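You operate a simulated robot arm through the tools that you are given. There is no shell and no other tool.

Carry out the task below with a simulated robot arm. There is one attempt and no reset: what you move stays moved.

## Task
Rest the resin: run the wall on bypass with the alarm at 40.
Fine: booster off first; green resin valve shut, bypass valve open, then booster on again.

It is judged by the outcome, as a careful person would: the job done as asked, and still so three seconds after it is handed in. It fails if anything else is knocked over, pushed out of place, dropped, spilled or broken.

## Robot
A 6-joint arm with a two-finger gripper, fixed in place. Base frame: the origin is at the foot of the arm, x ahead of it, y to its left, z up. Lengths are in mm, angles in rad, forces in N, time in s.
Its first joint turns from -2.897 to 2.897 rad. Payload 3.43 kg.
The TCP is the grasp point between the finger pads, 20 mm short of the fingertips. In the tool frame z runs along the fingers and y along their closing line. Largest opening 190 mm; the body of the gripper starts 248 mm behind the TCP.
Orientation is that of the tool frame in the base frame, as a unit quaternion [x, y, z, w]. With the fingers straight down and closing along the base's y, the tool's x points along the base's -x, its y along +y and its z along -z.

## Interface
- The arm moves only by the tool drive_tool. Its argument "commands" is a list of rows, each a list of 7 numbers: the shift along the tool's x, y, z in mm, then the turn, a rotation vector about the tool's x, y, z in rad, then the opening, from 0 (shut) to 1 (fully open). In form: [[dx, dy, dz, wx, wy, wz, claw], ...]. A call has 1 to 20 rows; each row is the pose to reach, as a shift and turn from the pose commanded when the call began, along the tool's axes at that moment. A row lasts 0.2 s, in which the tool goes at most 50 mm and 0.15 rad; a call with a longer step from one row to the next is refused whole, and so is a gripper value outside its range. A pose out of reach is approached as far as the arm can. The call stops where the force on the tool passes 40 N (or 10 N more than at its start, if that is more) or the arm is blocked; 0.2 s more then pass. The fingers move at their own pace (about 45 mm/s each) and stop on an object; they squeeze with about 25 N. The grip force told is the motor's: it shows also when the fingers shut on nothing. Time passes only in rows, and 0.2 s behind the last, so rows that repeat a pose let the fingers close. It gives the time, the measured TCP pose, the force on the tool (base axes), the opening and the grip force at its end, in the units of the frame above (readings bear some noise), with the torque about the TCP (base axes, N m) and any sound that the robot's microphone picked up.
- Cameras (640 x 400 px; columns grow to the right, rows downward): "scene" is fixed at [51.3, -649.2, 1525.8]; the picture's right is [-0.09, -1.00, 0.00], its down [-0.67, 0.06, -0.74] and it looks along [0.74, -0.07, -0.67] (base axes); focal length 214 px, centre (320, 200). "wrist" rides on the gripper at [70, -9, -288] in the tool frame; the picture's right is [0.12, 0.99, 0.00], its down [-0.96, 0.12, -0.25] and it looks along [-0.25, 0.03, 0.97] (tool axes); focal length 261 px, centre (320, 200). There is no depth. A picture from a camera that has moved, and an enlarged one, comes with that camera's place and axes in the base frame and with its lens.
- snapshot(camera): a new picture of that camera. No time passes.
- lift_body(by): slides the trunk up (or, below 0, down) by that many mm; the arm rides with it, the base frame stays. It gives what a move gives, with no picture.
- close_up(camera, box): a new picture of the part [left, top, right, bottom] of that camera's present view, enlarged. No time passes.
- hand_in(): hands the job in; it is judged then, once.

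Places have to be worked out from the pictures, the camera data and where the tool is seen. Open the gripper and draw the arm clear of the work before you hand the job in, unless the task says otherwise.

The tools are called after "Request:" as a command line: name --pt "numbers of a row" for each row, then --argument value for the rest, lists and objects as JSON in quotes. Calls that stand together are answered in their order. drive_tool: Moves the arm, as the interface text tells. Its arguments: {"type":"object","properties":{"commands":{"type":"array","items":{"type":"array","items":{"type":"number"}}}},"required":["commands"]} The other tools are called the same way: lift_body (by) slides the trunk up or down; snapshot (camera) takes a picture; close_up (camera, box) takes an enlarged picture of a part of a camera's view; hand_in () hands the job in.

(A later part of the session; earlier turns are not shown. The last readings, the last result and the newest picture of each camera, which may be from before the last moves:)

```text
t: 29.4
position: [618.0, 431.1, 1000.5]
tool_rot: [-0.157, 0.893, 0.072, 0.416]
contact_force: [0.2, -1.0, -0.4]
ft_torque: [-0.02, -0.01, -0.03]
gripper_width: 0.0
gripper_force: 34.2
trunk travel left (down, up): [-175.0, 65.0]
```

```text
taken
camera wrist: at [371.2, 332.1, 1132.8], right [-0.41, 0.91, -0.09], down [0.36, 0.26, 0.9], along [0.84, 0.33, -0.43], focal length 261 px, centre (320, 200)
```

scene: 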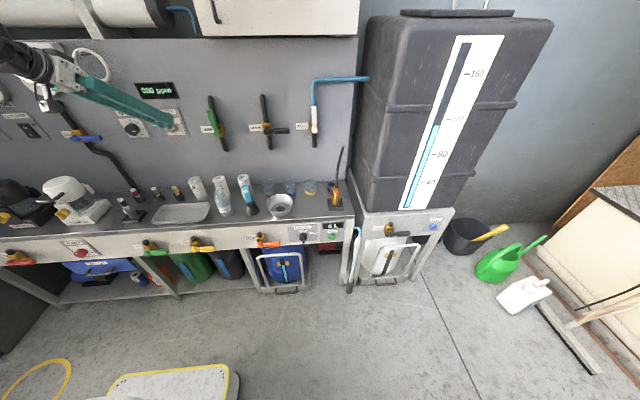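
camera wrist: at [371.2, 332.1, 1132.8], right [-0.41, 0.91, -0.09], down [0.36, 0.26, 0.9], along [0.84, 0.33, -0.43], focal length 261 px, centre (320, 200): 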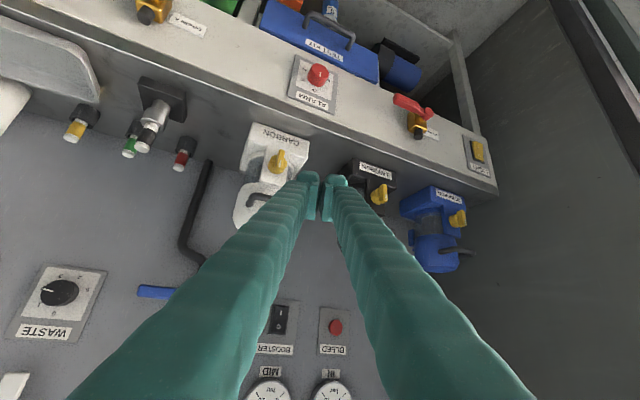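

Good view of the bench front: the red-handled valve and the red ALARM knob are both visible. I zoom in on them.

Request:
close_up --camera "wrist" --box '[370, 70, 510, 170]'

Request:
close_up --camera "wrist" --box '[270, 40, 370, 120]'

```text
4.00 times, centred on (440, 120) of wrist
camera zoom: at [371.2, 332.1, 1132.8], right [-0.41, 0.91, -0.09], down [0.36, 0.26, 0.9], along [0.84, 0.33, -0.43], focal length 1043 px, centre (-160, 520)
```

zoom: 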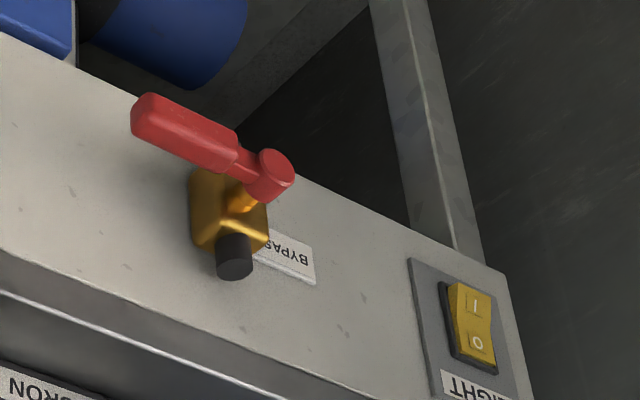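

```text
5.00 times, centred on (320, 80) of wrist
camera zoom: at [371.2, 332.1, 1132.8], right [-0.41, 0.91, -0.09], down [0.36, 0.26, 0.9], along [0.84, 0.33, -0.43], focal length 1303 px, centre (320, 800)
```

zoom: 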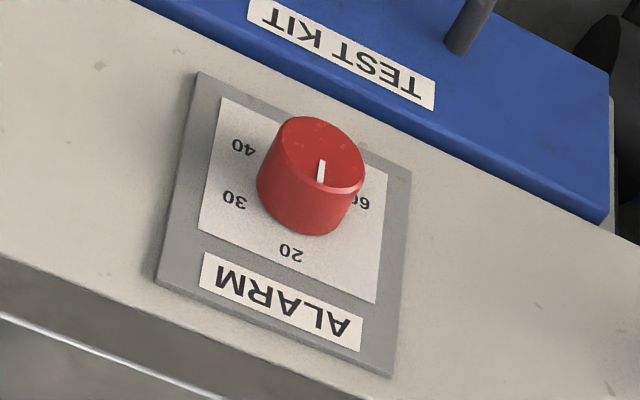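

The label reads BYPASS. I place its pivot face at about (708, 717, 656), with the handle running about 100 mm toward -y. The ALARM knob face is at about (733, 442, 651); its pointer is at 20, and 40 is 120° clockwise from there. Before going low I check what stands under the bench near the valve.

Request:
close_up --camera "wrist" --box '[330, 0, 530, 125]'

Request:
close_up --camera "scene" --box '[0, 230, 160, 320]'

```text
3.20 times, centred on (430, 62) of wrist
camera zoom: at [371.2, 332.1, 1132.8], right [-0.41, 0.91, -0.09], down [0.36, 0.26, 0.9], along [0.84, 0.33, -0.43], focal length 834 px, centre (-32, 640)
```

zoom: 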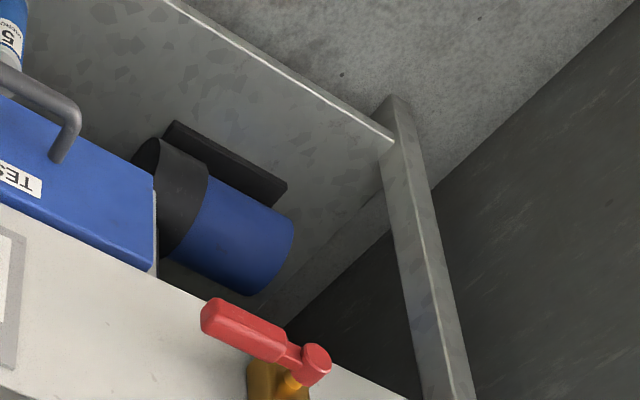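

```text
4.00 times, centred on (80, 275) of scene
camera zoom: at [51.3, -649.2, 1525.8], right [-0.09, -1.0, 0.0], down [-0.67, 0.06, -0.74], along [0.74, -0.07, -0.67], focal length 858 px, centre (1280, -100)
```

zoom: 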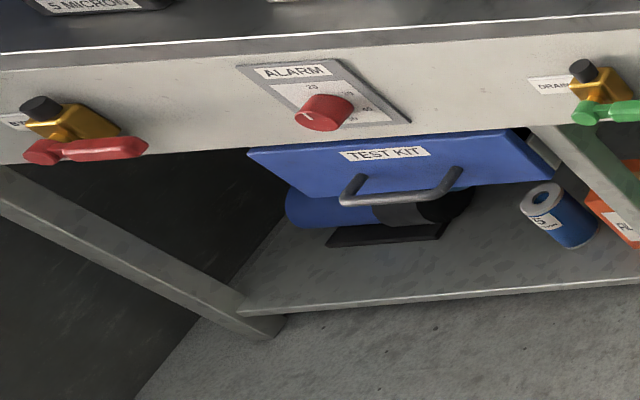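

Only the shelf and the pump lie lower and further back, so the space under the handle is free. I move down to a point in front of and just below the bypass handle.

Request:
drive_tool --pt "19.9 24.6 20.8 0 0 0 0" --pt "39.8 49.2 41.6 0 0 0 0" --pt "59.7 73.8 62.4 0 0 0 0" --pt "79.6 98.3 83.1 0 0 0 0" --pt "99.5 122.9 103.9 0 0 0 0" --pt "119.4 147.5 124.7 0 0 0 0" --pt "139.3 172.1 145.5 0 0 0 0" --pt "163.7 177.8 174.3 0 0 0 0" --pt "188.1 183.5 203 0 0 0 0" --pt "212.6 189.1 231.8 0 0 0 0" --pt "237 194.8 260.5 0 0 0 0" --pt "261.4 200.5 289.3 0 0 0 0" --pt "261.4 200.5 289.3 0 0 0 0"

Request:
snapshot --camera "wrist"

Request:
snapshot --camera "scene"

```text
t: 32.2
position: [603.7, 635.6, 615.3]
tool_rot: [-0.158, 0.893, 0.073, 0.416]
contact_force: [-0.2, 0.2, -0.1]
ft_torque: [0.01, -0.02, 0.0]
gripper_width: 0.1
gripper_force: 34.0
trunk travel left (down, up): [-175.0, 65.0]
```

```text
taken
camera wrist: at [356.0, 537.9, 748.5], right [-0.41, 0.91, -0.09], down [0.36, 0.26, 0.9], along [0.84, 0.33, -0.43], focal length 261 px, centre (320, 200)
```

wrist: 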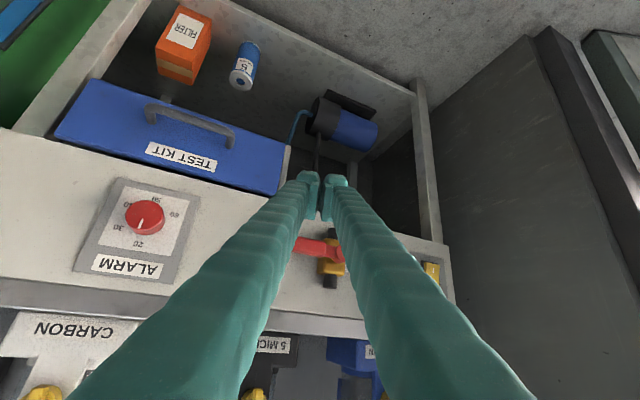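

```text
taken
```

scene: 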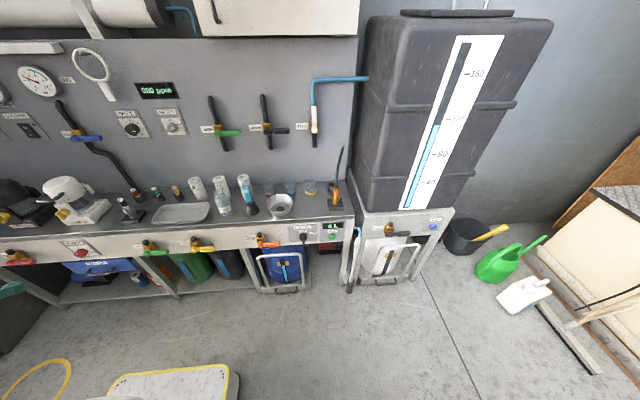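

Request:
close_up --camera "wrist" --box '[260, 160, 460, 300]'

Request:
close_up --camera "wrist" --box '[60, 160, 220, 290]'

Request:
close_up --camera "scene" --box '[190, 90, 310, 160]'

Request:
close_up --camera "scene" --box '[0, 230, 80, 310]'

```text
2.86 times, centred on (360, 230) of wrist
camera zoom: at [356.0, 537.9, 748.5], right [-0.41, 0.91, -0.09], down [0.36, 0.26, 0.9], along [0.84, 0.33, -0.43], focal length 745 px, centre (206, 114)
```

zoom: 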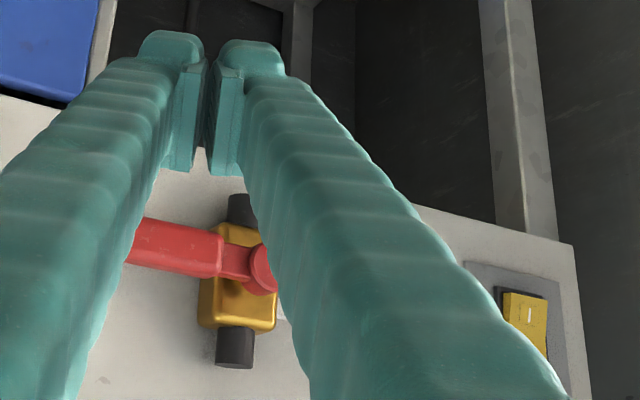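

```text
3.08 times, centred on (140, 225) of wrist
camera zoom: at [356.0, 537.9, 748.5], right [-0.41, 0.91, -0.09], down [0.36, 0.26, 0.9], along [0.84, 0.33, -0.43], focal length 802 px, centre (874, 123)
```

zoom: 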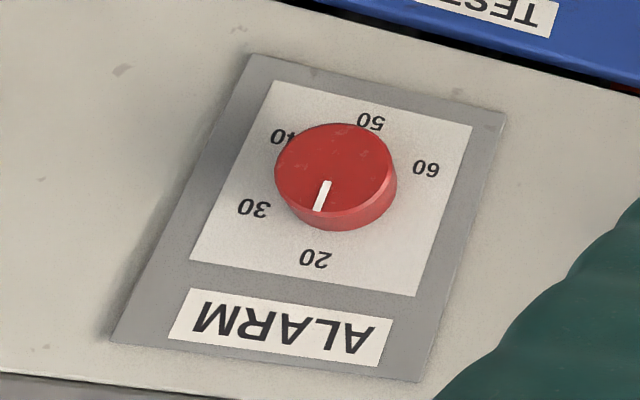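

```text
5.33 times, centred on (250, 125) of scene
camera zoom: at [51.3, -649.2, 1525.8], right [-0.09, -1.0, 0.0], down [-0.67, 0.06, -0.74], along [0.74, -0.07, -0.67], focal length 1144 px, centre (693, 600)
```

zoom: 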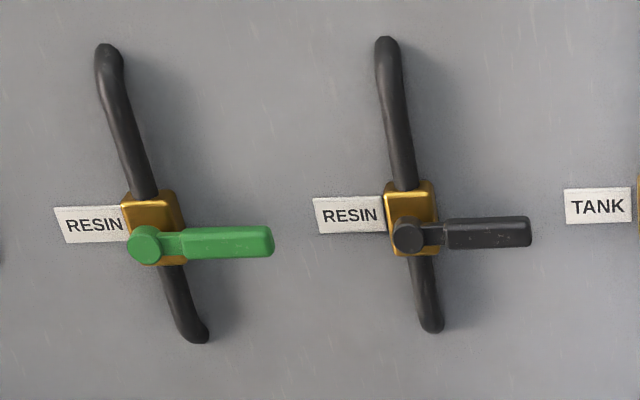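

```text
5.00 times, centred on (40, 270) of scene
camera zoom: at [51.3, -649.2, 1525.8], right [-0.09, -1.0, 0.0], down [-0.67, 0.06, -0.74], along [0.74, -0.07, -0.67], focal length 1072 px, centre (1720, -150)
```

zoom: 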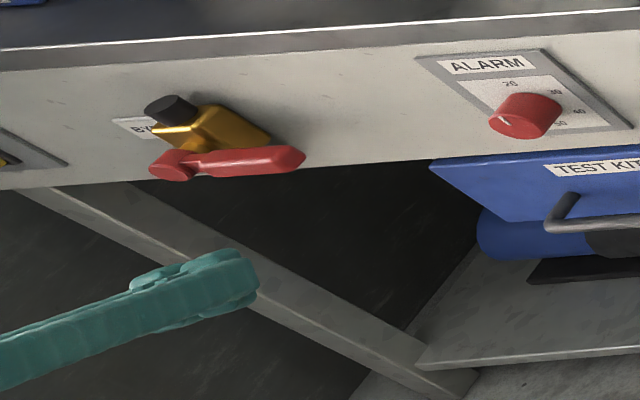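

The green valve is confirmed shut. The bypass pivot re-triangulates to (708, 717, 651), and the alarm pointer reads 20. I slide the fingertips forward under the bypass handle and check clearance before lifting.

Request:
drive_tool --pt "-12.8 -11.1 21.6 0 0 0 0" --pt "-25.9 -21.2 43.3 0 0 0 0" --pt "-40.3 -31.9 63.6 0 0 0 0" --pt "-40.3 -31.9 63.6 0 0 0 0"

Request:
close_up --camera "scene" --box '[0, 220, 80, 290]'

Request:
close_up --camera "wrist" --box '[220, 130, 440, 280]'

```text
t: 33.2
position: [681.4, 632.3, 605.1]
tool_rot: [-0.158, 0.893, 0.073, 0.416]
contact_force: [0.1, 0.4, -0.7]
ft_torque: [-0.02, 0.02, 0.02]
gripper_width: 0.2
gripper_force: 34.5
trunk travel left (down, up): [-175.0, 65.0]
```

```text
5.71 times, centred on (40, 255) of scene
camera zoom: at [51.3, -649.2, 1525.8], right [-0.09, -1.0, 0.0], down [-0.67, 0.06, -0.74], along [0.74, -0.07, -0.67], focal length 1226 px, centre (1920, -114)
```

zoom: 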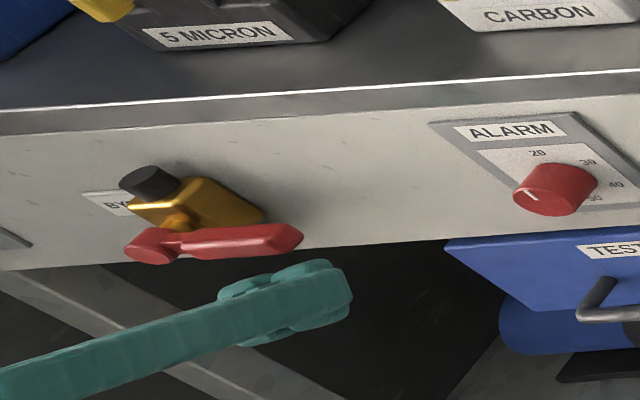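

```text
2.67 times, centred on (330, 205) of wrist
camera zoom: at [433.9, 535.0, 737.7], right [-0.41, 0.91, -0.09], down [0.36, 0.26, 0.9], along [0.84, 0.34, -0.43], focal length 695 px, centre (293, 187)
```

zoom: 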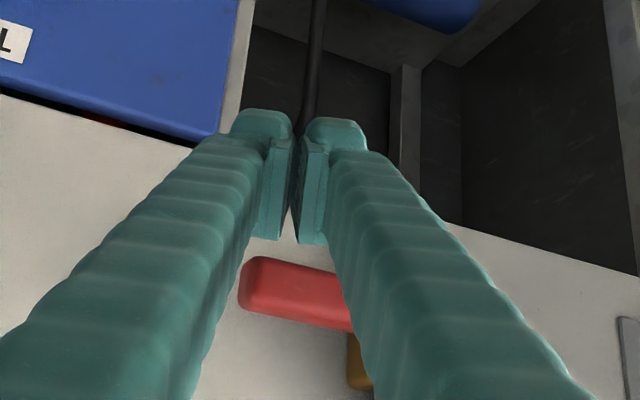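

The fingertips are just below the handle, overlapping its depth. Now I lift along the handle's arc, up and then left, to swing it from horizontal to upright (open).

Request:
drive_tool --pt "-9.3 -1.4 -2.9 0 0 0 0" --pt "-16.8 -1.4 -9.1 0 0 0 0" --pt "-24.3 -4.1 -16.6 0 0 0 0" --pt "-32.3 -5.6 -24.1 0 0 0 0" --pt "-40.9 -5.5 -31.3 0 0 0 0" --pt "-49.5 -4.2 -37.9 0 0 0 0" --pt "-58.3 -1.4 -44.1 0 0 0 0" --pt "-67 2.5 -49.5 0 0 0 0" --pt "-75.7 7.7 -54.2 0 0 0 0" --pt "-83.8 14 -58.1 0 0 0 0" --pt "-91.5 21.4 -61.1 0 0 0 0" --pt "-98.6 29.6 -63.2 0 0 0 0" --pt "-104.9 38.6 -64.2 0 0 0 0" --pt "-110.4 48.2 -64.3 0 0 0 0" --pt "-112 55.4 -62.3 0 0 0 0"

Request:
close_up --camera "scene" --box '[0, 220, 80, 290]'

Request:
snapshot --camera "wrist"

```text
t: 36.4
position: [686.1, 694.3, 730.3]
tool_rot: [-0.158, 0.892, 0.073, 0.416]
contact_force: [0.4, 0.2, 0.4]
ft_torque: [-0.02, 0.01, 0.02]
gripper_width: 0.0
gripper_force: 34.0
trunk travel left (down, up): [-175.0, 65.0]
```

```text
5.71 times, centred on (40, 255) of scene
camera zoom: at [51.3, -649.2, 1525.8], right [-0.09, -1.0, 0.0], down [-0.67, 0.06, -0.74], along [0.74, -0.07, -0.67], focal length 1226 px, centre (1920, -114)
```

zoom: 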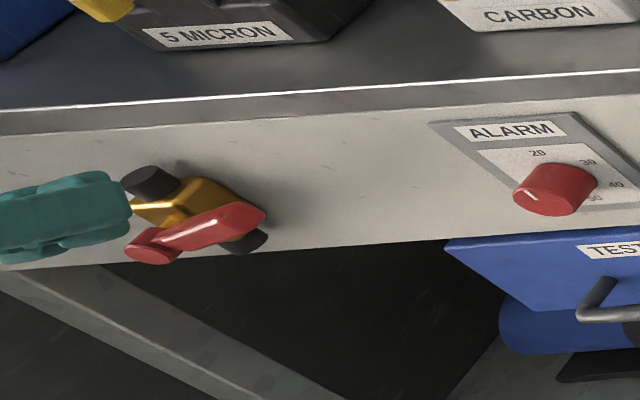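

```text
taken
camera wrist: at [438.6, 595.4, 862.5], right [-0.41, 0.91, -0.09], down [0.36, 0.26, 0.9], along [0.84, 0.33, -0.43], focal length 261 px, centre (320, 200)
```

wrist: 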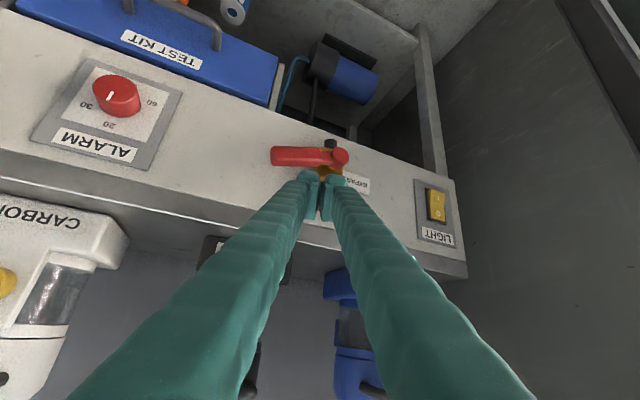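

The handle rose only partway before the fingertips slipped off its front, so I need to be deeper in x. I look at the handle's present angle.

Request:
close_up --camera "wrist" --box '[250, 120, 390, 210]'

Request:
close_up --camera "scene" --box '[0, 235, 45, 275]'

```text
4.44 times, centred on (320, 165) of wrist
camera zoom: at [438.6, 595.4, 862.5], right [-0.41, 0.91, -0.09], down [0.36, 0.26, 0.9], along [0.84, 0.33, -0.43], focal length 1158 px, centre (320, 356)
```

zoom: 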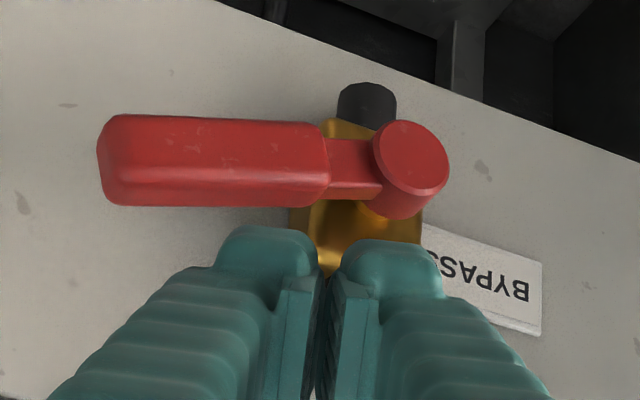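

```text
10.00 times, centred on (22, 255) of scene
camera zoom: at [51.3, -649.2, 1525.8], right [-0.09, -1.0, 0.0], down [-0.67, 0.06, -0.74], along [0.74, -0.07, -0.67], focal length 2145 px, centre (3295, -350)
```

zoom: 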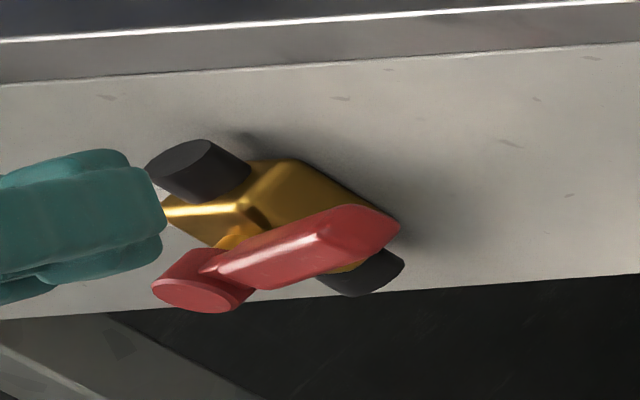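

The handle now sits about 20° above horizontal. I back out, drop below it, and come in about 17 mm deeper than before.

Request:
drive_tool --pt "18.2 10.2 -21.6 0 0 0 0" --pt "36.3 20.4 -43.2 0 0 0 0" --pt "54.5 30.6 -64.8 0 0 0 0" --pt "77.9 16.5 -51.8 0 0 0 0" --pt "101.3 2.5 -38.8 0 0 0 0" --pt "124.7 -11.6 -25.8 0 0 0 0" --pt "148.1 -25.6 -12.8 0 0 0 0" --pt "131.9 -34.7 6.5 0 0 0 0" --pt "115.7 -43.8 25.7 0 0 0 0" --pt "99.5 -52.9 45 0 0 0 0" --pt "83.3 -62 64.2 0 0 0 0" --pt "83.3 -62 64.2 0 0 0 0"

Request:
close_up --camera "scene" --box '[0, 225, 70, 285]'

Request:
close_up --camera "wrist" --box '[220, 130, 440, 280]'

```text
t: 39.0
position: [703.5, 633.0, 624.0]
tool_rot: [-0.157, 0.893, 0.073, 0.416]
contact_force: [0.1, 0.1, 0.5]
ft_torque: [-0.01, -0.01, -0.02]
gripper_width: 0.1
gripper_force: 34.4
trunk travel left (down, up): [-175.0, 65.0]
```

```text
6.67 times, centred on (35, 255) of scene
camera zoom: at [51.3, -649.2, 1525.8], right [-0.09, -1.0, 0.0], down [-0.67, 0.06, -0.74], along [0.74, -0.07, -0.67], focal length 1430 px, centre (2220, -167)
```

zoom: 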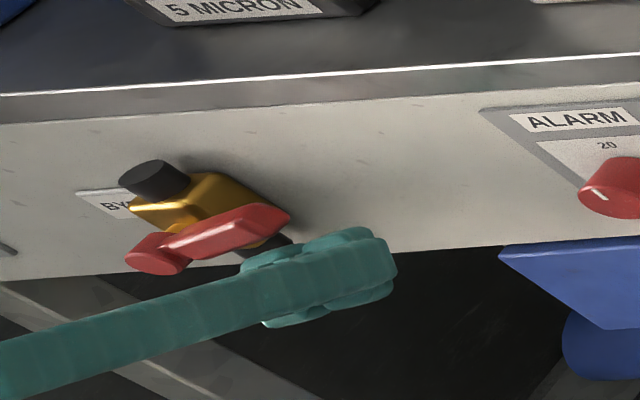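

```text
2.67 times, centred on (330, 205) of wrist
camera zoom: at [456.0, 534.2, 756.3], right [-0.41, 0.91, -0.09], down [0.36, 0.26, 0.9], along [0.84, 0.34, -0.43], focal length 695 px, centre (293, 187)
```

zoom: 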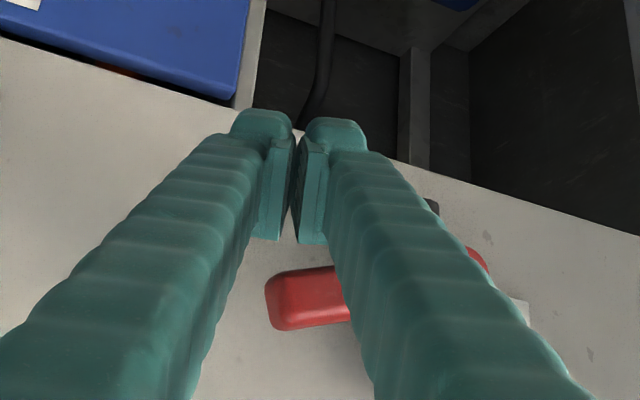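

The tips are now deeper under the handle, clear of it. I lift along the arc in small steps, first to about 60°, and check that it follows.

Request:
drive_tool --pt "-8.1 -0.1 -2.7 0 0 0 0" --pt "-14.2 -0.1 -7.8 0 0 0 0" --pt "-19.6 -0.1 -12.3 0 0 0 0" --pt "-25 -0.1 -16.8 0 0 0 0" --pt "-33.4 0.9 -23.5 0 0 0 0" --pt "-41.7 2.8 -29.6 0 0 0 0" --pt "-50.3 6.5 -35 0 0 0 0" --pt "-58.6 11.2 -39.7 0 0 0 0"

Request:
close_up --camera "scene" --box '[0, 225, 70, 285]'

Request:
close_up --camera "wrist" --box '[220, 130, 440, 280]'

```text
t: 40.8
position: [707.3, 646.4, 694.2]
tool_rot: [-0.157, 0.892, 0.073, 0.417]
contact_force: [0.9, -1.6, 0.0]
ft_torque: [-0.02, 0.02, -0.05]
gripper_width: 0.2
gripper_force: 34.3
trunk travel left (down, up): [-175.0, 65.0]
```

```text
6.67 times, centred on (35, 255) of scene
camera zoom: at [51.3, -649.2, 1525.8], right [-0.09, -1.0, 0.0], down [-0.67, 0.06, -0.74], along [0.74, -0.07, -0.67], focal length 1430 px, centre (2220, -167)
```

zoom: 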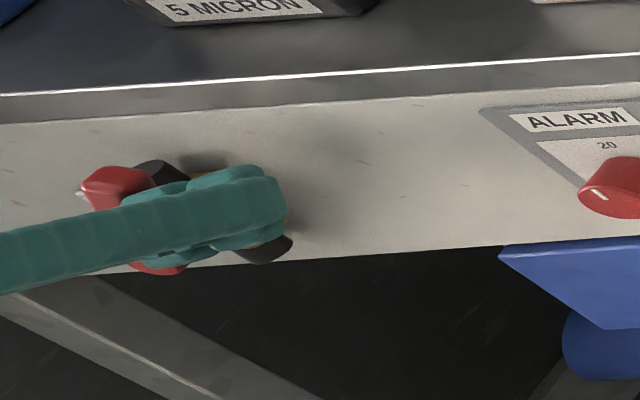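

```text
2.67 times, centred on (330, 205) of wrist
camera zoom: at [459.0, 548.2, 828.1], right [-0.41, 0.91, -0.09], down [0.36, 0.25, 0.9], along [0.84, 0.33, -0.43], focal length 695 px, centre (293, 187)
```

zoom: 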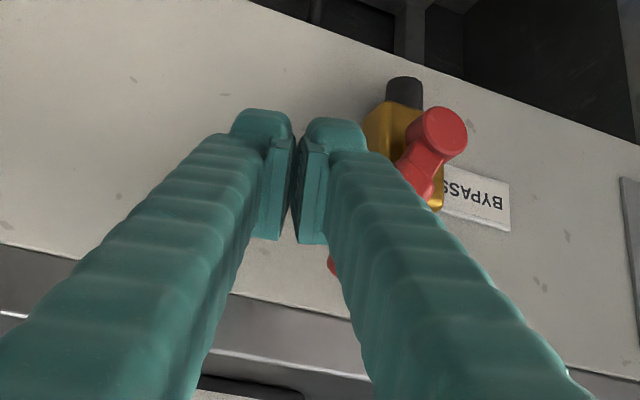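

The handle is following this time, about 60–65° up. I continue the arc, pushing left until it reaches its stop.

Request:
drive_tool --pt "-7.9 5.7 -4.1 0 0 0 0" --pt "-15.6 13.2 -6.9 0 0 0 0" --pt "-22.4 20.7 -9.2 0 0 0 0" --pt "-28.7 29.2 -10.5 0 0 0 0" --pt "-32.2 37.6 -9.5 0 0 0 0" --pt "-34 45.1 -7.4 0 0 0 0"

Request:
close_up --camera "wrist" --box '[220, 130, 440, 280]'

Request:
close_up --camera "scene" --box '[0, 225, 70, 285]'

```text
t: 42.2
position: [705.4, 684.4, 726.1]
tool_rot: [-0.155, 0.893, 0.07, 0.416]
contact_force: [-3.8, -27.6, 10.0]
ft_torque: [0.53, -0.06, 0.0]
gripper_width: 0.0
gripper_force: 34.3
trunk travel left (down, up): [-175.0, 65.0]
stopped in row 6: the force on the tool passed its limit at 51 N (the readings are from after the stop); the commanded pose is now the measured one
```

```text
2.67 times, centred on (330, 205) of wrist
camera zoom: at [457.2, 588.2, 859.1], right [-0.4, 0.91, -0.09], down [0.37, 0.26, 0.9], along [0.84, 0.33, -0.44], focal length 695 px, centre (293, 187)
```

zoom: 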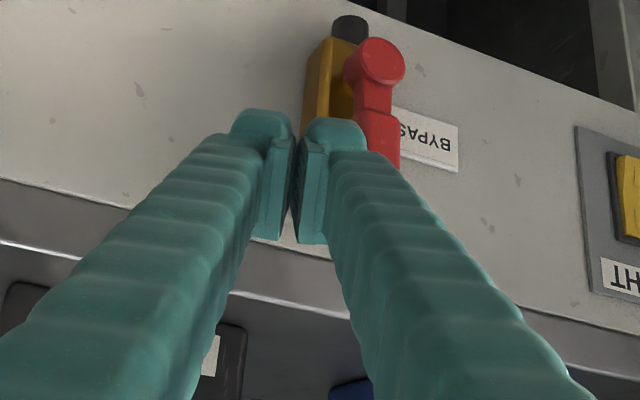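

```text
6.67 times, centred on (35, 255) of scene
camera zoom: at [51.3, -649.2, 1525.8], right [-0.09, -1.0, 0.0], down [-0.67, 0.06, -0.74], along [0.74, -0.07, -0.67], focal length 1430 px, centre (2220, -167)
```

zoom: 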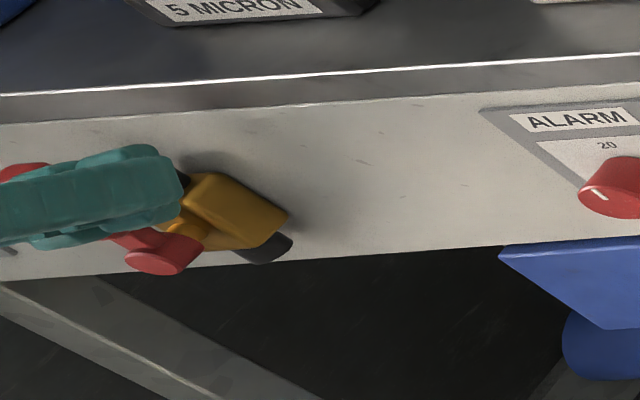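

It hit the stop (51 N), so the handle should be fully upright. I back off sideways and away to verify.

Request:
drive_tool --pt "5.5 -23.5 -6.5 0 0 0 0" --pt "25.2 -19.9 -29.9 0 0 0 0" --pt "44.9 -16.3 -53.3 0 0 0 0" --pt "64.6 -12.6 -76.8 0 0 0 0" --pt "84.3 -9 -100.2 0 0 0 0" --pt "104 -5.4 -123.6 0 0 0 0" --pt "104 -5.4 -123.6 0 0 0 0"

Request:
snapshot --camera "wrist"

Request:
close_up --camera "scene" --box '[0, 215, 70, 275]'

```text
t: 43.8
position: [555.4, 628.3, 724.7]
tool_rot: [-0.156, 0.893, 0.071, 0.415]
contact_force: [-0.3, 0.1, 0.1]
ft_torque: [0.0, -0.02, 0.02]
gripper_width: 0.2
gripper_force: 34.8
trunk travel left (down, up): [-175.0, 65.0]
```

```text
taken
camera wrist: at [308.1, 530.9, 858.5], right [-0.41, 0.91, -0.09], down [0.37, 0.26, 0.89], along [0.84, 0.33, -0.44], focal length 261 px, centre (320, 200)
```

wrist: 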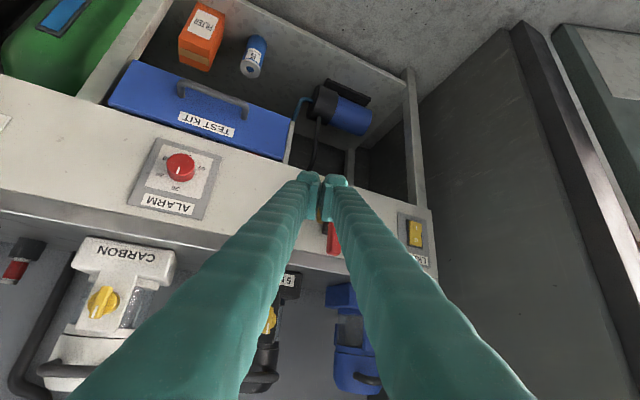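

```text
6.67 times, centred on (35, 245) of scene
camera zoom: at [51.3, -649.2, 1525.8], right [-0.09, -1.0, 0.0], down [-0.67, 0.06, -0.74], along [0.74, -0.07, -0.67], focal length 1430 px, centre (2220, -100)
```

zoom: 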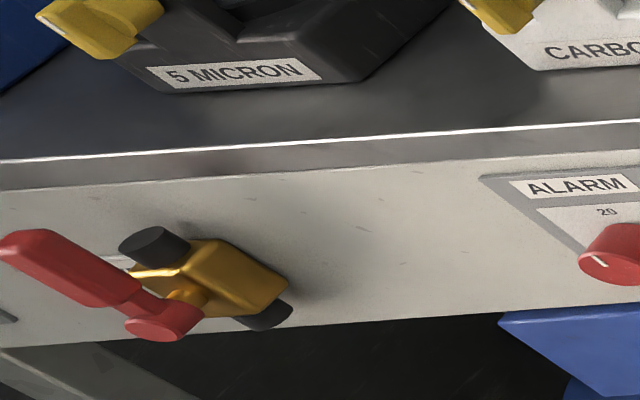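

The bypass handle is upright and matches the vertical direction in the scene view, so it is open. Next is the ALARM knob: face about (733, 442, 649), roughly 49 mm diameter, plate at x≈764. I level the tool, open to about 95 mm and go to a standoff in front.

Request:
drive_tool --pt "5 -16.1 0.9 0.039 -0.062 0.019 0.5" --pt "10 -32.3 1.8 0.078 -0.124 0.039 0.5" --pt "14.9 -48.4 2.7 0.117 -0.185 0.058 0.5" --pt "19.9 -64.5 3.6 0.156 -0.247 0.077 0.5" --pt "24.9 -80.6 4.4 0.195 -0.309 0.096 0.5" --pt "29.9 -96.8 5.3 0.234 -0.371 0.116 0.5" --pt "34.8 -112.9 6.2 0.273 -0.432 0.135 0.5" --pt "39.8 -129 7.1 0.312 -0.494 0.154 0.5" --pt "39.8 -129 7.1 0.312 -0.494 0.154 0.5"

Request:
snapshot --camera "wrist"

```text
t: 45.8
position: [585.0, 536.9, 733.9]
tool_rot: [-0.004, 0.783, -0.021, 0.622]
contact_force: [-0.3, -0.3, 0.4]
ft_torque: [0.01, 0.0, 0.0]
gripper_width: 95.2
gripper_force: 0.1
out of reach, approached as far as the arm can: row 6, 7, 8, 9
trunk travel left (down, up): [-175.0, 65.0]
```

```text
taken
camera wrist: at [288.5, 534.6, 732.0], right [-0.01, 0.99, -0.15], down [-0.02, 0.15, 0.99], along [1.0, 0.01, 0.02], focal length 261 px, centre (320, 200)
```

wrist: 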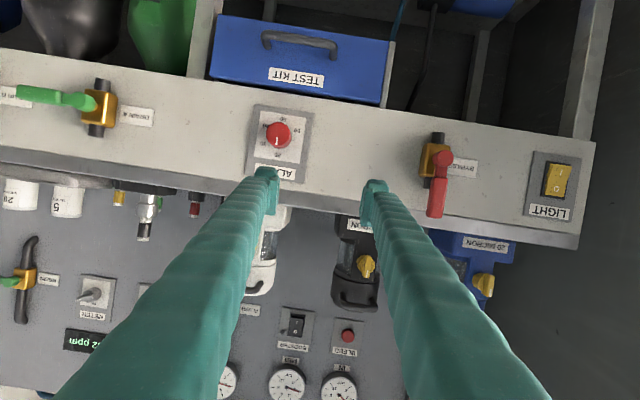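

The arm hit its limit slightly above and left of where I wanted. Lowering the trunk should make the level approach reachable; the tool is out in front of the bench with nothing beneath it, so I lower by 150 mm.

Request:
lift_body --by -150

Request:
snapshot --camera "wrist"

```text
t: 47.5
position: [584.4, 537.4, 583.1]
tool_rot: [-0.004, 0.783, -0.021, 0.622]
contact_force: [0.1, -0.6, 0.2]
ft_torque: [-0.01, -0.02, 0.02]
gripper_width: 95.2
gripper_force: 0.1
trunk travel left (down, up): [-25.0, 215.0]
```

```text
taken
camera wrist: at [288.5, 534.4, 582.2], right [-0.01, 0.99, -0.15], down [-0.02, 0.15, 0.99], along [1.0, 0.01, 0.02], focal length 261 px, centre (320, 200)
```

wrist: 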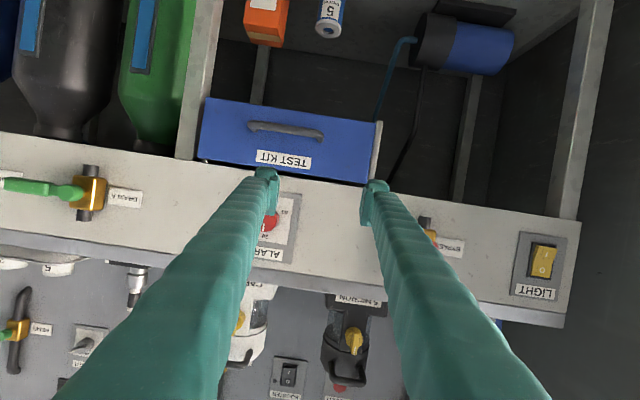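

Request:
drive_tool --pt "-12.5 -16.2 3.5 -0.004 -0.021 0.006 0.5" --pt "-25 -32.4 7 -0.009 -0.043 0.011 0.5" --pt "-37.5 -48.7 10.6 -0.013 -0.064 0.017 0.5" --pt "-50 -64.9 14.1 -0.017 -0.086 0.023 0.5" --pt "-62.5 -81.1 17.6 -0.021 -0.107 0.028 0.5" --pt "-75 -97.3 21.1 -0.026 -0.128 0.034 0.5" --pt "-75 -97.3 21.1 -0.026 -0.128 0.034 0.5"

Request:
snapshot --camera "wrist"

```text
t: 49.1
position: [624.6, 470.5, 687.3]
tool_rot: [-0.002, 0.749, -0.011, 0.663]
contact_force: [0.5, 0.0, -0.6]
ft_torque: [0.0, 0.02, 0.0]
gripper_width: 95.2
gripper_force: 0.0
out of reach, approached as far as the arm can: row 1, 2, 3, 4, 5, 6, 7
trunk travel left (down, up): [-25.0, 215.0]
```

```text
taken
camera wrist: at [330.7, 464.6, 653.6], right [0.0, 0.99, -0.14], down [-0.13, 0.14, 0.98], along [0.99, 0.02, 0.13], focal length 261 px, centre (320, 200)
```

wrist: 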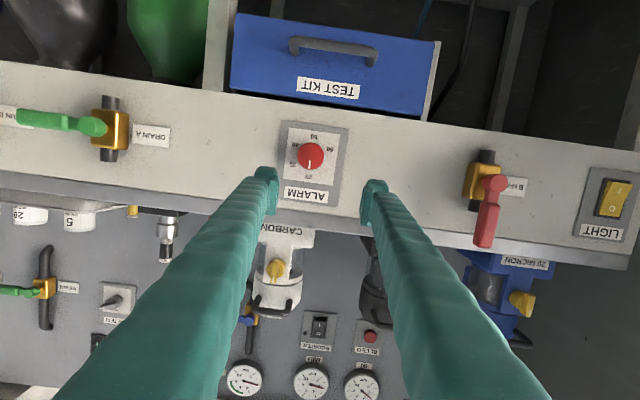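

The tool is level now and the knob is in clear view. I zoom in to refine its centre and pointer.

Request:
close_up --camera "wrist" --box '[260, 110, 370, 215]'

```text
3.81 times, centred on (315, 162) of wrist
camera zoom: at [330.7, 464.6, 653.6], right [0.0, 0.99, -0.14], down [-0.13, 0.14, 0.98], along [0.99, 0.02, 0.13], focal length 993 px, centre (339, 343)
```

zoom: 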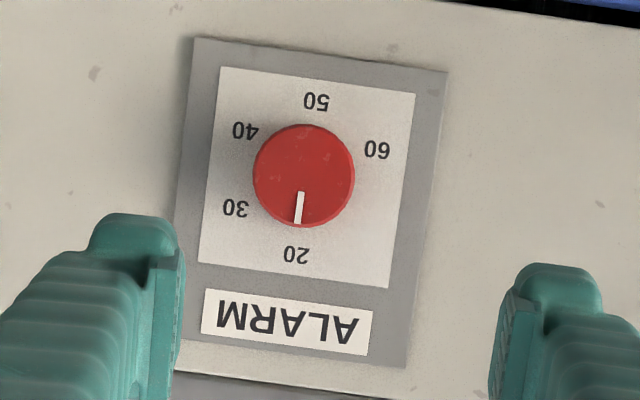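

Frontal view: the dial marks are 60° apart, the pointer is exactly on 20, and 40 is 120° clockwise. The knob face centre refines to (732, 449.5, 642), diameter about 41 mm. I align a dead-level gripper in front of it.

Request:
drive_tool --pt "7.5 -3.9 14.2 -0.003 -0.024 0.004 0.5" --pt "15 -7.7 28.3 -0.005 -0.049 0.007 0.5" --pt "22.4 -11.6 42.5 -0.008 -0.073 0.011 0.5" --pt "29.9 -15.4 56.6 -0.011 -0.098 0.014 0.5" --pt "37.4 -19.3 70.8 -0.014 -0.122 0.018 0.5" --pt "37.4 -19.3 70.8 -0.014 -0.122 0.018 0.5"

Request:
snapshot --camera "wrist"

```text
t: 50.5
position: [710.7, 492.9, 694.1]
tool_rot: [-0.005, 0.711, -0.013, 0.703]
contact_force: [0.0, 0.5, 0.0]
ft_torque: [0.01, 0.03, -0.01]
gripper_width: 94.9
gripper_force: 0.0
out of reach, approached as far as the arm can: row 1, 2, 3, 4, 5, 6
trunk travel left (down, up): [-25.0, 215.0]
```

```text
taken
camera wrist: at [421.4, 487.0, 630.4], right [0.01, 0.99, -0.14], down [-0.24, 0.14, 0.96], along [0.97, 0.02, 0.23], focal length 261 px, centre (320, 200)
```

wrist: 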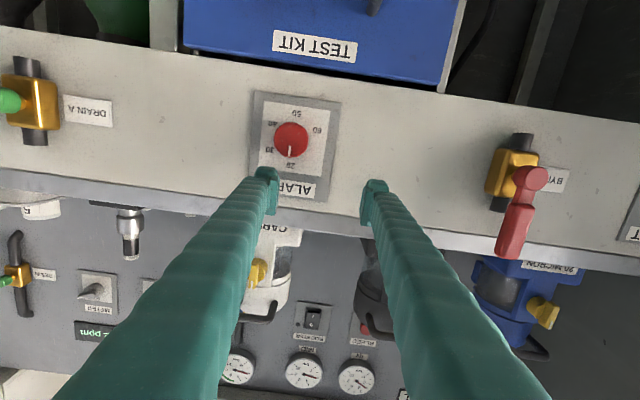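

At a dead-level pitch the arm can't come down that far. A pitched grip still works if I turn the hand about the knob's own axis. I back off, then pre-rotate to −60° about the x axis with a 0.5 rad tilt.

Request:
drive_tool --pt "0 0 -30 0 0 0 0.5" --pt "0 0 -60 0 0 0 0.5" --pt "5.4 -4.3 -60 0.025 0.044 -0.1 0.5" --pt "10.8 -8.6 -60 0.05 0.088 -0.2 0.5" --pt "16.2 -12.8 -60 0.075 0.132 -0.3 0.5" --pt "21.6 -17.1 -60 0.1 0.176 -0.4 0.5" --pt "27 -21.4 -60 0.125 0.22 -0.5 0.5" --pt "32.3 -25.7 -60 0.15 0.264 -0.6 0.5" --pt "37.7 -30 -60 0.175 0.308 -0.7 0.5" --pt "43.1 -34.2 -60 0.201 0.351 -0.8 0.5" --pt "48.5 -38.5 -60 0.226 0.395 -0.9 0.5" --pt "53.9 -42.8 -60 0.251 0.439 -1 0.5" --pt "53.9 -42.8 -60 0.251 0.439 -1 0.5"

Request:
snapshot --camera "wrist"

```text
t: 53.3
position: [652.3, 451.0, 642.5]
tool_rot: [-0.255, 0.746, -0.429, 0.441]
contact_force: [0.3, 0.0, 0.0]
ft_torque: [-0.02, -0.01, 0.0]
gripper_width: 95.3
gripper_force: 0.1
out of reach, approached as far as the arm can: row 2
trunk travel left (down, up): [-25.0, 215.0]
```

```text
taken
camera wrist: at [364.3, 513.2, 689.8], right [-0.06, 0.41, -0.91], down [0.25, 0.89, 0.38], along [0.97, -0.2, -0.15], focal length 261 px, centre (320, 200)
```

wrist: 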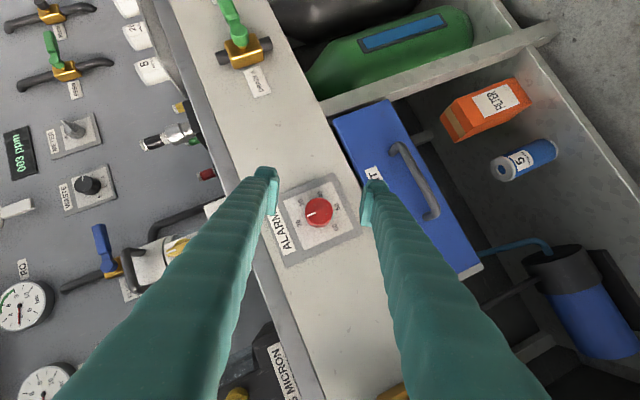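

That pose was reached exactly and the knob sits between the open fingers. I zoom to fine-tune centring before going in.

Request:
close_up --camera "wrist" --box '[240, 150, 400, 270]'

Request:
close_up --camera "scene" --box '[30, 220, 150, 300]'

```text
3.33 times, centred on (320, 210) of wrist
camera zoom: at [364.3, 513.2, 689.8], right [-0.06, 0.41, -0.91], down [0.25, 0.89, 0.38], along [0.97, -0.2, -0.15], focal length 869 px, centre (320, 167)
```

zoom: 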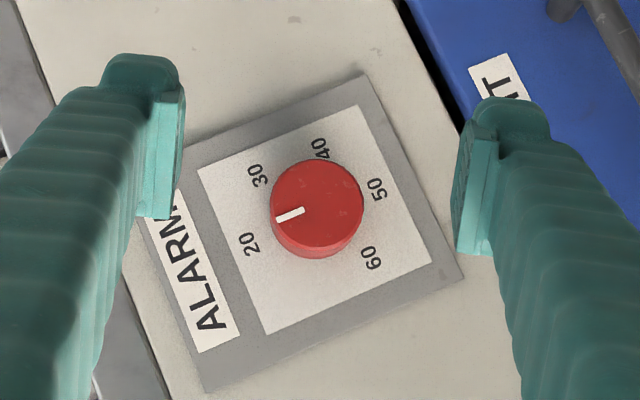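

```text
5.00 times, centred on (90, 260) of scene
camera zoom: at [51.3, -649.2, 1525.8], right [-0.09, -1.0, 0.0], down [-0.67, 0.06, -0.74], along [0.74, -0.07, -0.67], focal length 1072 px, centre (1470, -100)
```

zoom: 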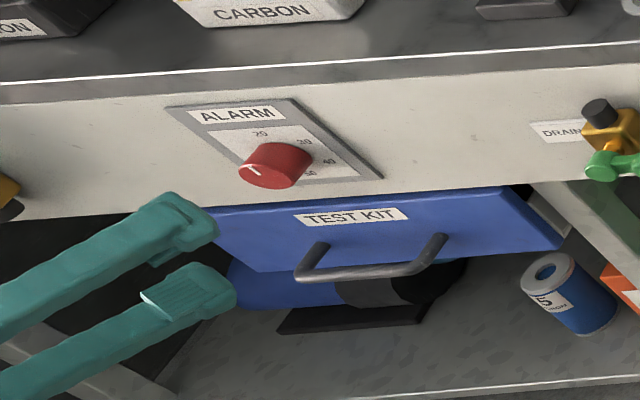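

The knob centre relative to the hand is only about 3 mm off. I narrow the opening to about 68 mm so the lower finger clears the test kit, and advance straight along the knob axis until the pads straddle it.

Request:
drive_tool --pt "0 0 0 0 0 0 0.36" --pt "0 2.3 0 0 0 0 0.36" --pt "-6.4 2.3 11.6 0 0 0 0.36" --pt "-12.8 2.3 23.3 0 0 0 0.36" --pt "-19.2 2.3 34.9 0 0 0 0.36" --pt "-25.7 2.3 46.5 0 0 0 0.36" --pt "-32.1 2.3 58.2 0 0 0 0.36" --pt "-38.5 2.3 69.8 0 0 0 0.36" --pt "-38.5 2.3 69.8 0 0 0 0.36"

Request:
close_up --camera "wrist" --box '[240, 150, 400, 270]'

Request:
close_up --camera "scene" --box '[30, 220, 150, 300]'

```text
t: 55.3
position: [730.8, 451.4, 640.9]
tool_rot: [-0.255, 0.745, -0.43, 0.442]
contact_force: [0.1, 0.4, -0.3]
ft_torque: [-0.02, 0.0, -0.01]
gripper_width: 68.3
gripper_force: 0.0
trunk travel left (down, up): [-25.0, 215.0]
```

```text
3.33 times, centred on (320, 210) of wrist
camera zoom: at [443.8, 513.7, 687.8], right [-0.06, 0.41, -0.91], down [0.24, 0.89, 0.38], along [0.97, -0.2, -0.15], focal length 869 px, centre (320, 167)
```

zoom: 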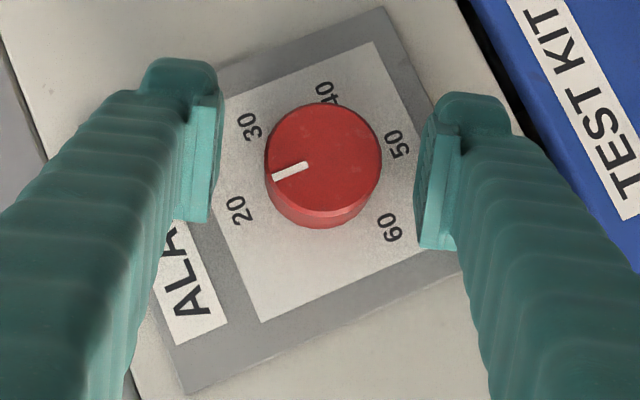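

```text
5.00 times, centred on (90, 260) of scene
camera zoom: at [51.3, -649.2, 1525.8], right [-0.09, -1.0, 0.0], down [-0.67, 0.06, -0.74], along [0.74, -0.07, -0.67], focal length 1072 px, centre (1470, -100)
```

zoom: 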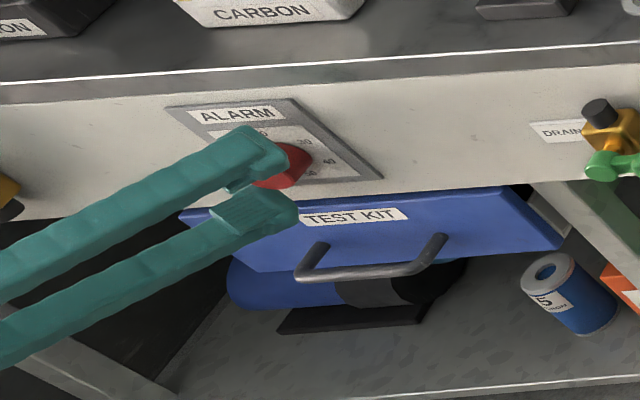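

The pads straddle the knob, centred within about 1 mm. Before gripping, I test the turning range by rotating the still-open hand clockwise around the knob axis.

Request:
drive_tool --pt "0 0 0 -0.048 0 0.088 0.36" --pt "0 0 0 -0.096 0 0.175 0.36" --pt "0 0 0 -0.144 0 0.263 0.36" --pt "0 0 0 -0.192 0 0.351 0.36" --pt "0 0 0 -0.24 0 0.438 0.36" --pt "0 0 0 -0.289 0 0.526 0.36" --pt "0 0 0 -0.337 0 0.614 0.36" --pt "0 0 0 -0.385 0 0.702 0.36" --pt "0 0 0 -0.433 0 0.789 0.36" --pt "0 0 0 -0.481 0 0.877 0.36" --pt "0 0 0 -0.505 0 0.921 0.36" --pt "0 0 0 -0.505 0 0.921 0.36"

Request:
close_up --camera "wrist" --box '[240, 130, 400, 250]'

```text
t: 57.9
position: [730.4, 451.6, 641.9]
tool_rot: [0.002, 0.86, 0.001, 0.51]
contact_force: [-0.3, 0.0, 0.2]
ft_torque: [-0.02, 0.03, 0.03]
gripper_width: 68.5
gripper_force: 0.0
trunk travel left (down, up): [-25.0, 215.0]
```

```text
3.33 times, centred on (320, 190) of wrist
camera zoom: at [443.9, 443.2, 719.0], right [-0.06, 0.99, -0.1], down [0.24, 0.11, 0.96], along [0.97, 0.03, -0.25], focal length 869 px, centre (320, 233)
```

zoom: 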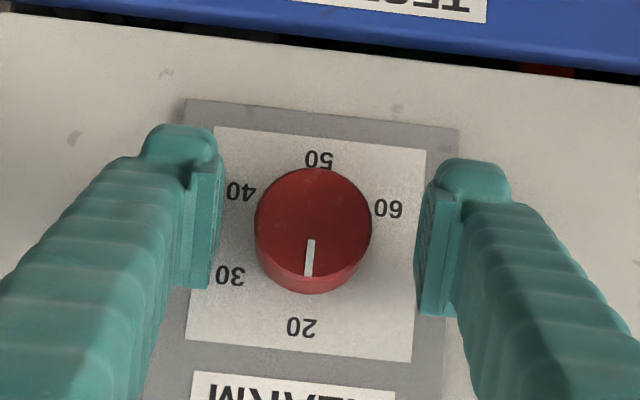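

Reached α=0 exactly. I test how much further clockwise it can go, still without touching the knob.

Request:
drive_tool --pt "0 0 0 -0.048 0 0.088 0.36" --pt "0 0 0 -0.096 0 0.175 0.36" --pt "0 0 0 -0.144 0 0.263 0.36" --pt "0 0 0 -0.192 0 0.351 0.36" --pt "0 0 0 -0.24 0 0.438 0.36" --pt "0 0 0 -0.289 0 0.526 0.36" --pt "0 0 0 -0.289 0 0.526 0.36"

```text
t: 59.5
position: [735.0, 476.5, 699.6]
tool_rot: [0.101, 0.857, 0.141, 0.486]
contact_force: [0.2, 0.1, -0.1]
ft_torque: [-0.01, -0.02, 0.04]
gripper_width: 68.4
gripper_force: 0.0
out of reach, approached as far as the arm can: row 3, 4, 5, 6, 7
trunk travel left (down, up): [-25.0, 215.0]
```

Beyond about +10° it goes out of reach and the hand drifted up off the knob. I check that nothing was disturbed.

Request:
snapshot --camera "wrist"

Request:
close_up --camera "scene" --box '[30, 210, 150, 290]'

```text
taken
camera wrist: at [450.9, 448.6, 781.7], right [-0.02, 0.97, 0.24], down [0.28, -0.23, 0.93], along [0.96, 0.09, -0.27], focal length 261 px, centre (320, 200)
```

wrist: 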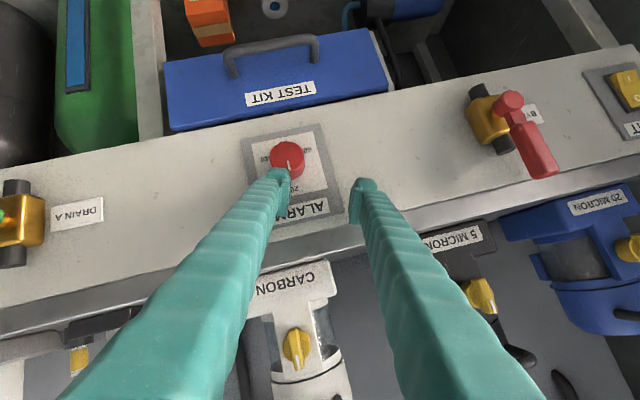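

```text
5.00 times, centred on (90, 250) of scene
camera zoom: at [51.3, -649.2, 1525.8], right [-0.09, -1.0, 0.0], down [-0.67, 0.06, -0.74], along [0.74, -0.07, -0.67], focal length 1072 px, centre (1470, -50)
```

zoom: 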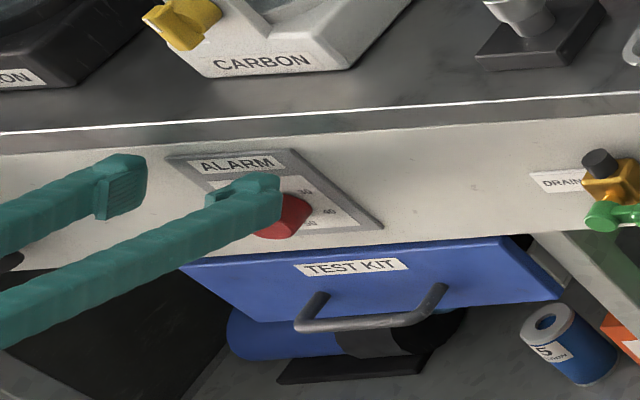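

Nothing was disturbed, and the pointer is still at 20. The usable turn is −60° to about +10°, so I'll do two 60° ratchets. I back off and return to the −60° pre-grasp.

Request:
drive_tool --pt "11.9 -0.8 -20.1 0 0 0 0.36" --pt "23.7 -1.7 -40.2 0 0 0 0.36" --pt "35.6 -2.5 -60.3 0 0 0 0.36" --pt "39.8 -6.8 -58.2 0.066 -0.005 -0.123 0.36" --pt "44 -11.1 -56.1 0.132 -0.011 -0.245 0.36" --pt "48.2 -15.4 -54 0.199 -0.016 -0.368 0.36" --pt "52.4 -19.7 -51.9 0.265 -0.021 -0.491 0.36" --pt "56.7 -24.1 -49.9 0.331 -0.027 -0.614 0.36" --pt "60.9 -28.4 -47.8 0.397 -0.032 -0.736 0.36" --pt "65.1 -32.7 -45.7 0.464 -0.037 -0.859 0.36" --pt "69.3 -37 -43.6 0.53 -0.042 -0.982 0.36" --pt "73.5 -41.3 -41.5 0.596 -0.048 -1.104 0.36" --pt "77.7 -45.6 -39.4 0.662 -0.053 -1.227 0.36" --pt "77.7 -45.6 -39.4 0.662 -0.053 -1.227 0.36"

Request:
close_up --camera "wrist" --box '[240, 150, 400, 270]'

```text
t: 62.5
position: [661.5, 451.3, 638.6]
tool_rot: [-0.253, 0.745, -0.431, 0.442]
contact_force: [0.1, -0.1, -0.7]
ft_torque: [0.03, 0.04, 0.0]
gripper_width: 68.3
gripper_force: 0.0
trunk travel left (down, up): [-25.0, 215.0]
```

```text
3.33 times, centred on (320, 210) of wrist
camera zoom: at [375.4, 513.3, 686.1], right [-0.06, 0.41, -0.91], down [0.24, 0.89, 0.38], along [0.97, -0.2, -0.15], focal length 869 px, centre (320, 167)
```

zoom: 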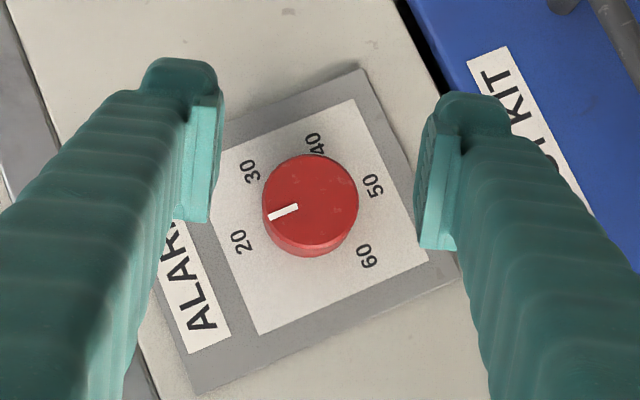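

Pointer still at 20. I advance onto the knob and close the grip.

Request:
drive_tool --pt "-5.8 -0.3 10.1 0 0 0 0.36" --pt "-11.6 -0.6 20.3 0 0 0 0.36" --pt "-17.4 -0.9 30.4 0 0 0 0.36" --pt "-23.2 -1.1 40.5 0 0 0 0.36" --pt "-29 -1.4 50.7 0 0 0 0.36" --pt "-34.8 -1.7 60.8 0 0 0 0.36" --pt "-34.8 -1.7 60.8 0 0 0 0.36" --pt "-34.8 -1.7 60.8 0 0 0 0" --pt "-34.8 -1.7 60.8 0 0 0 0" --pt "-34.8 -1.7 60.8 0 0 0 0" --pt "-34.8 -1.7 60.8 0 0 0 0"

Request:
close_up --camera "wrist" --box '[240, 150, 400, 270]'

```text
t: 64.9
position: [733.6, 452.8, 640.3]
tool_rot: [-0.256, 0.745, -0.43, 0.441]
contact_force: [4.5, 6.2, -13.9]
ft_torque: [0.04, 0.05, 0.14]
gripper_width: 40.6
gripper_force: 45.1
trunk travel left (down, up): [-25.0, 215.0]
```

```text
3.33 times, centred on (320, 210) of wrist
camera zoom: at [446.7, 514.9, 687.5], right [-0.06, 0.41, -0.91], down [0.24, 0.89, 0.38], along [0.97, -0.2, -0.15], focal length 869 px, centre (320, 167)
```

zoom: 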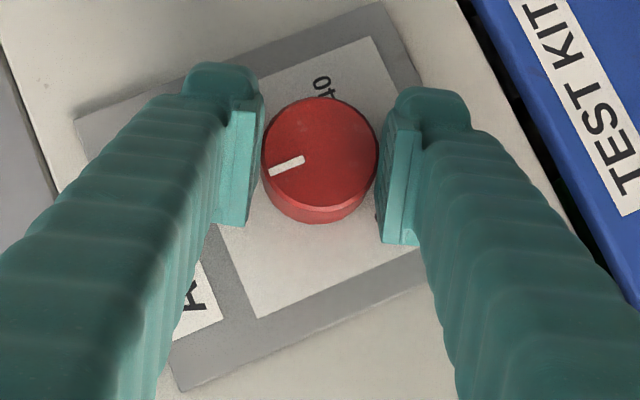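

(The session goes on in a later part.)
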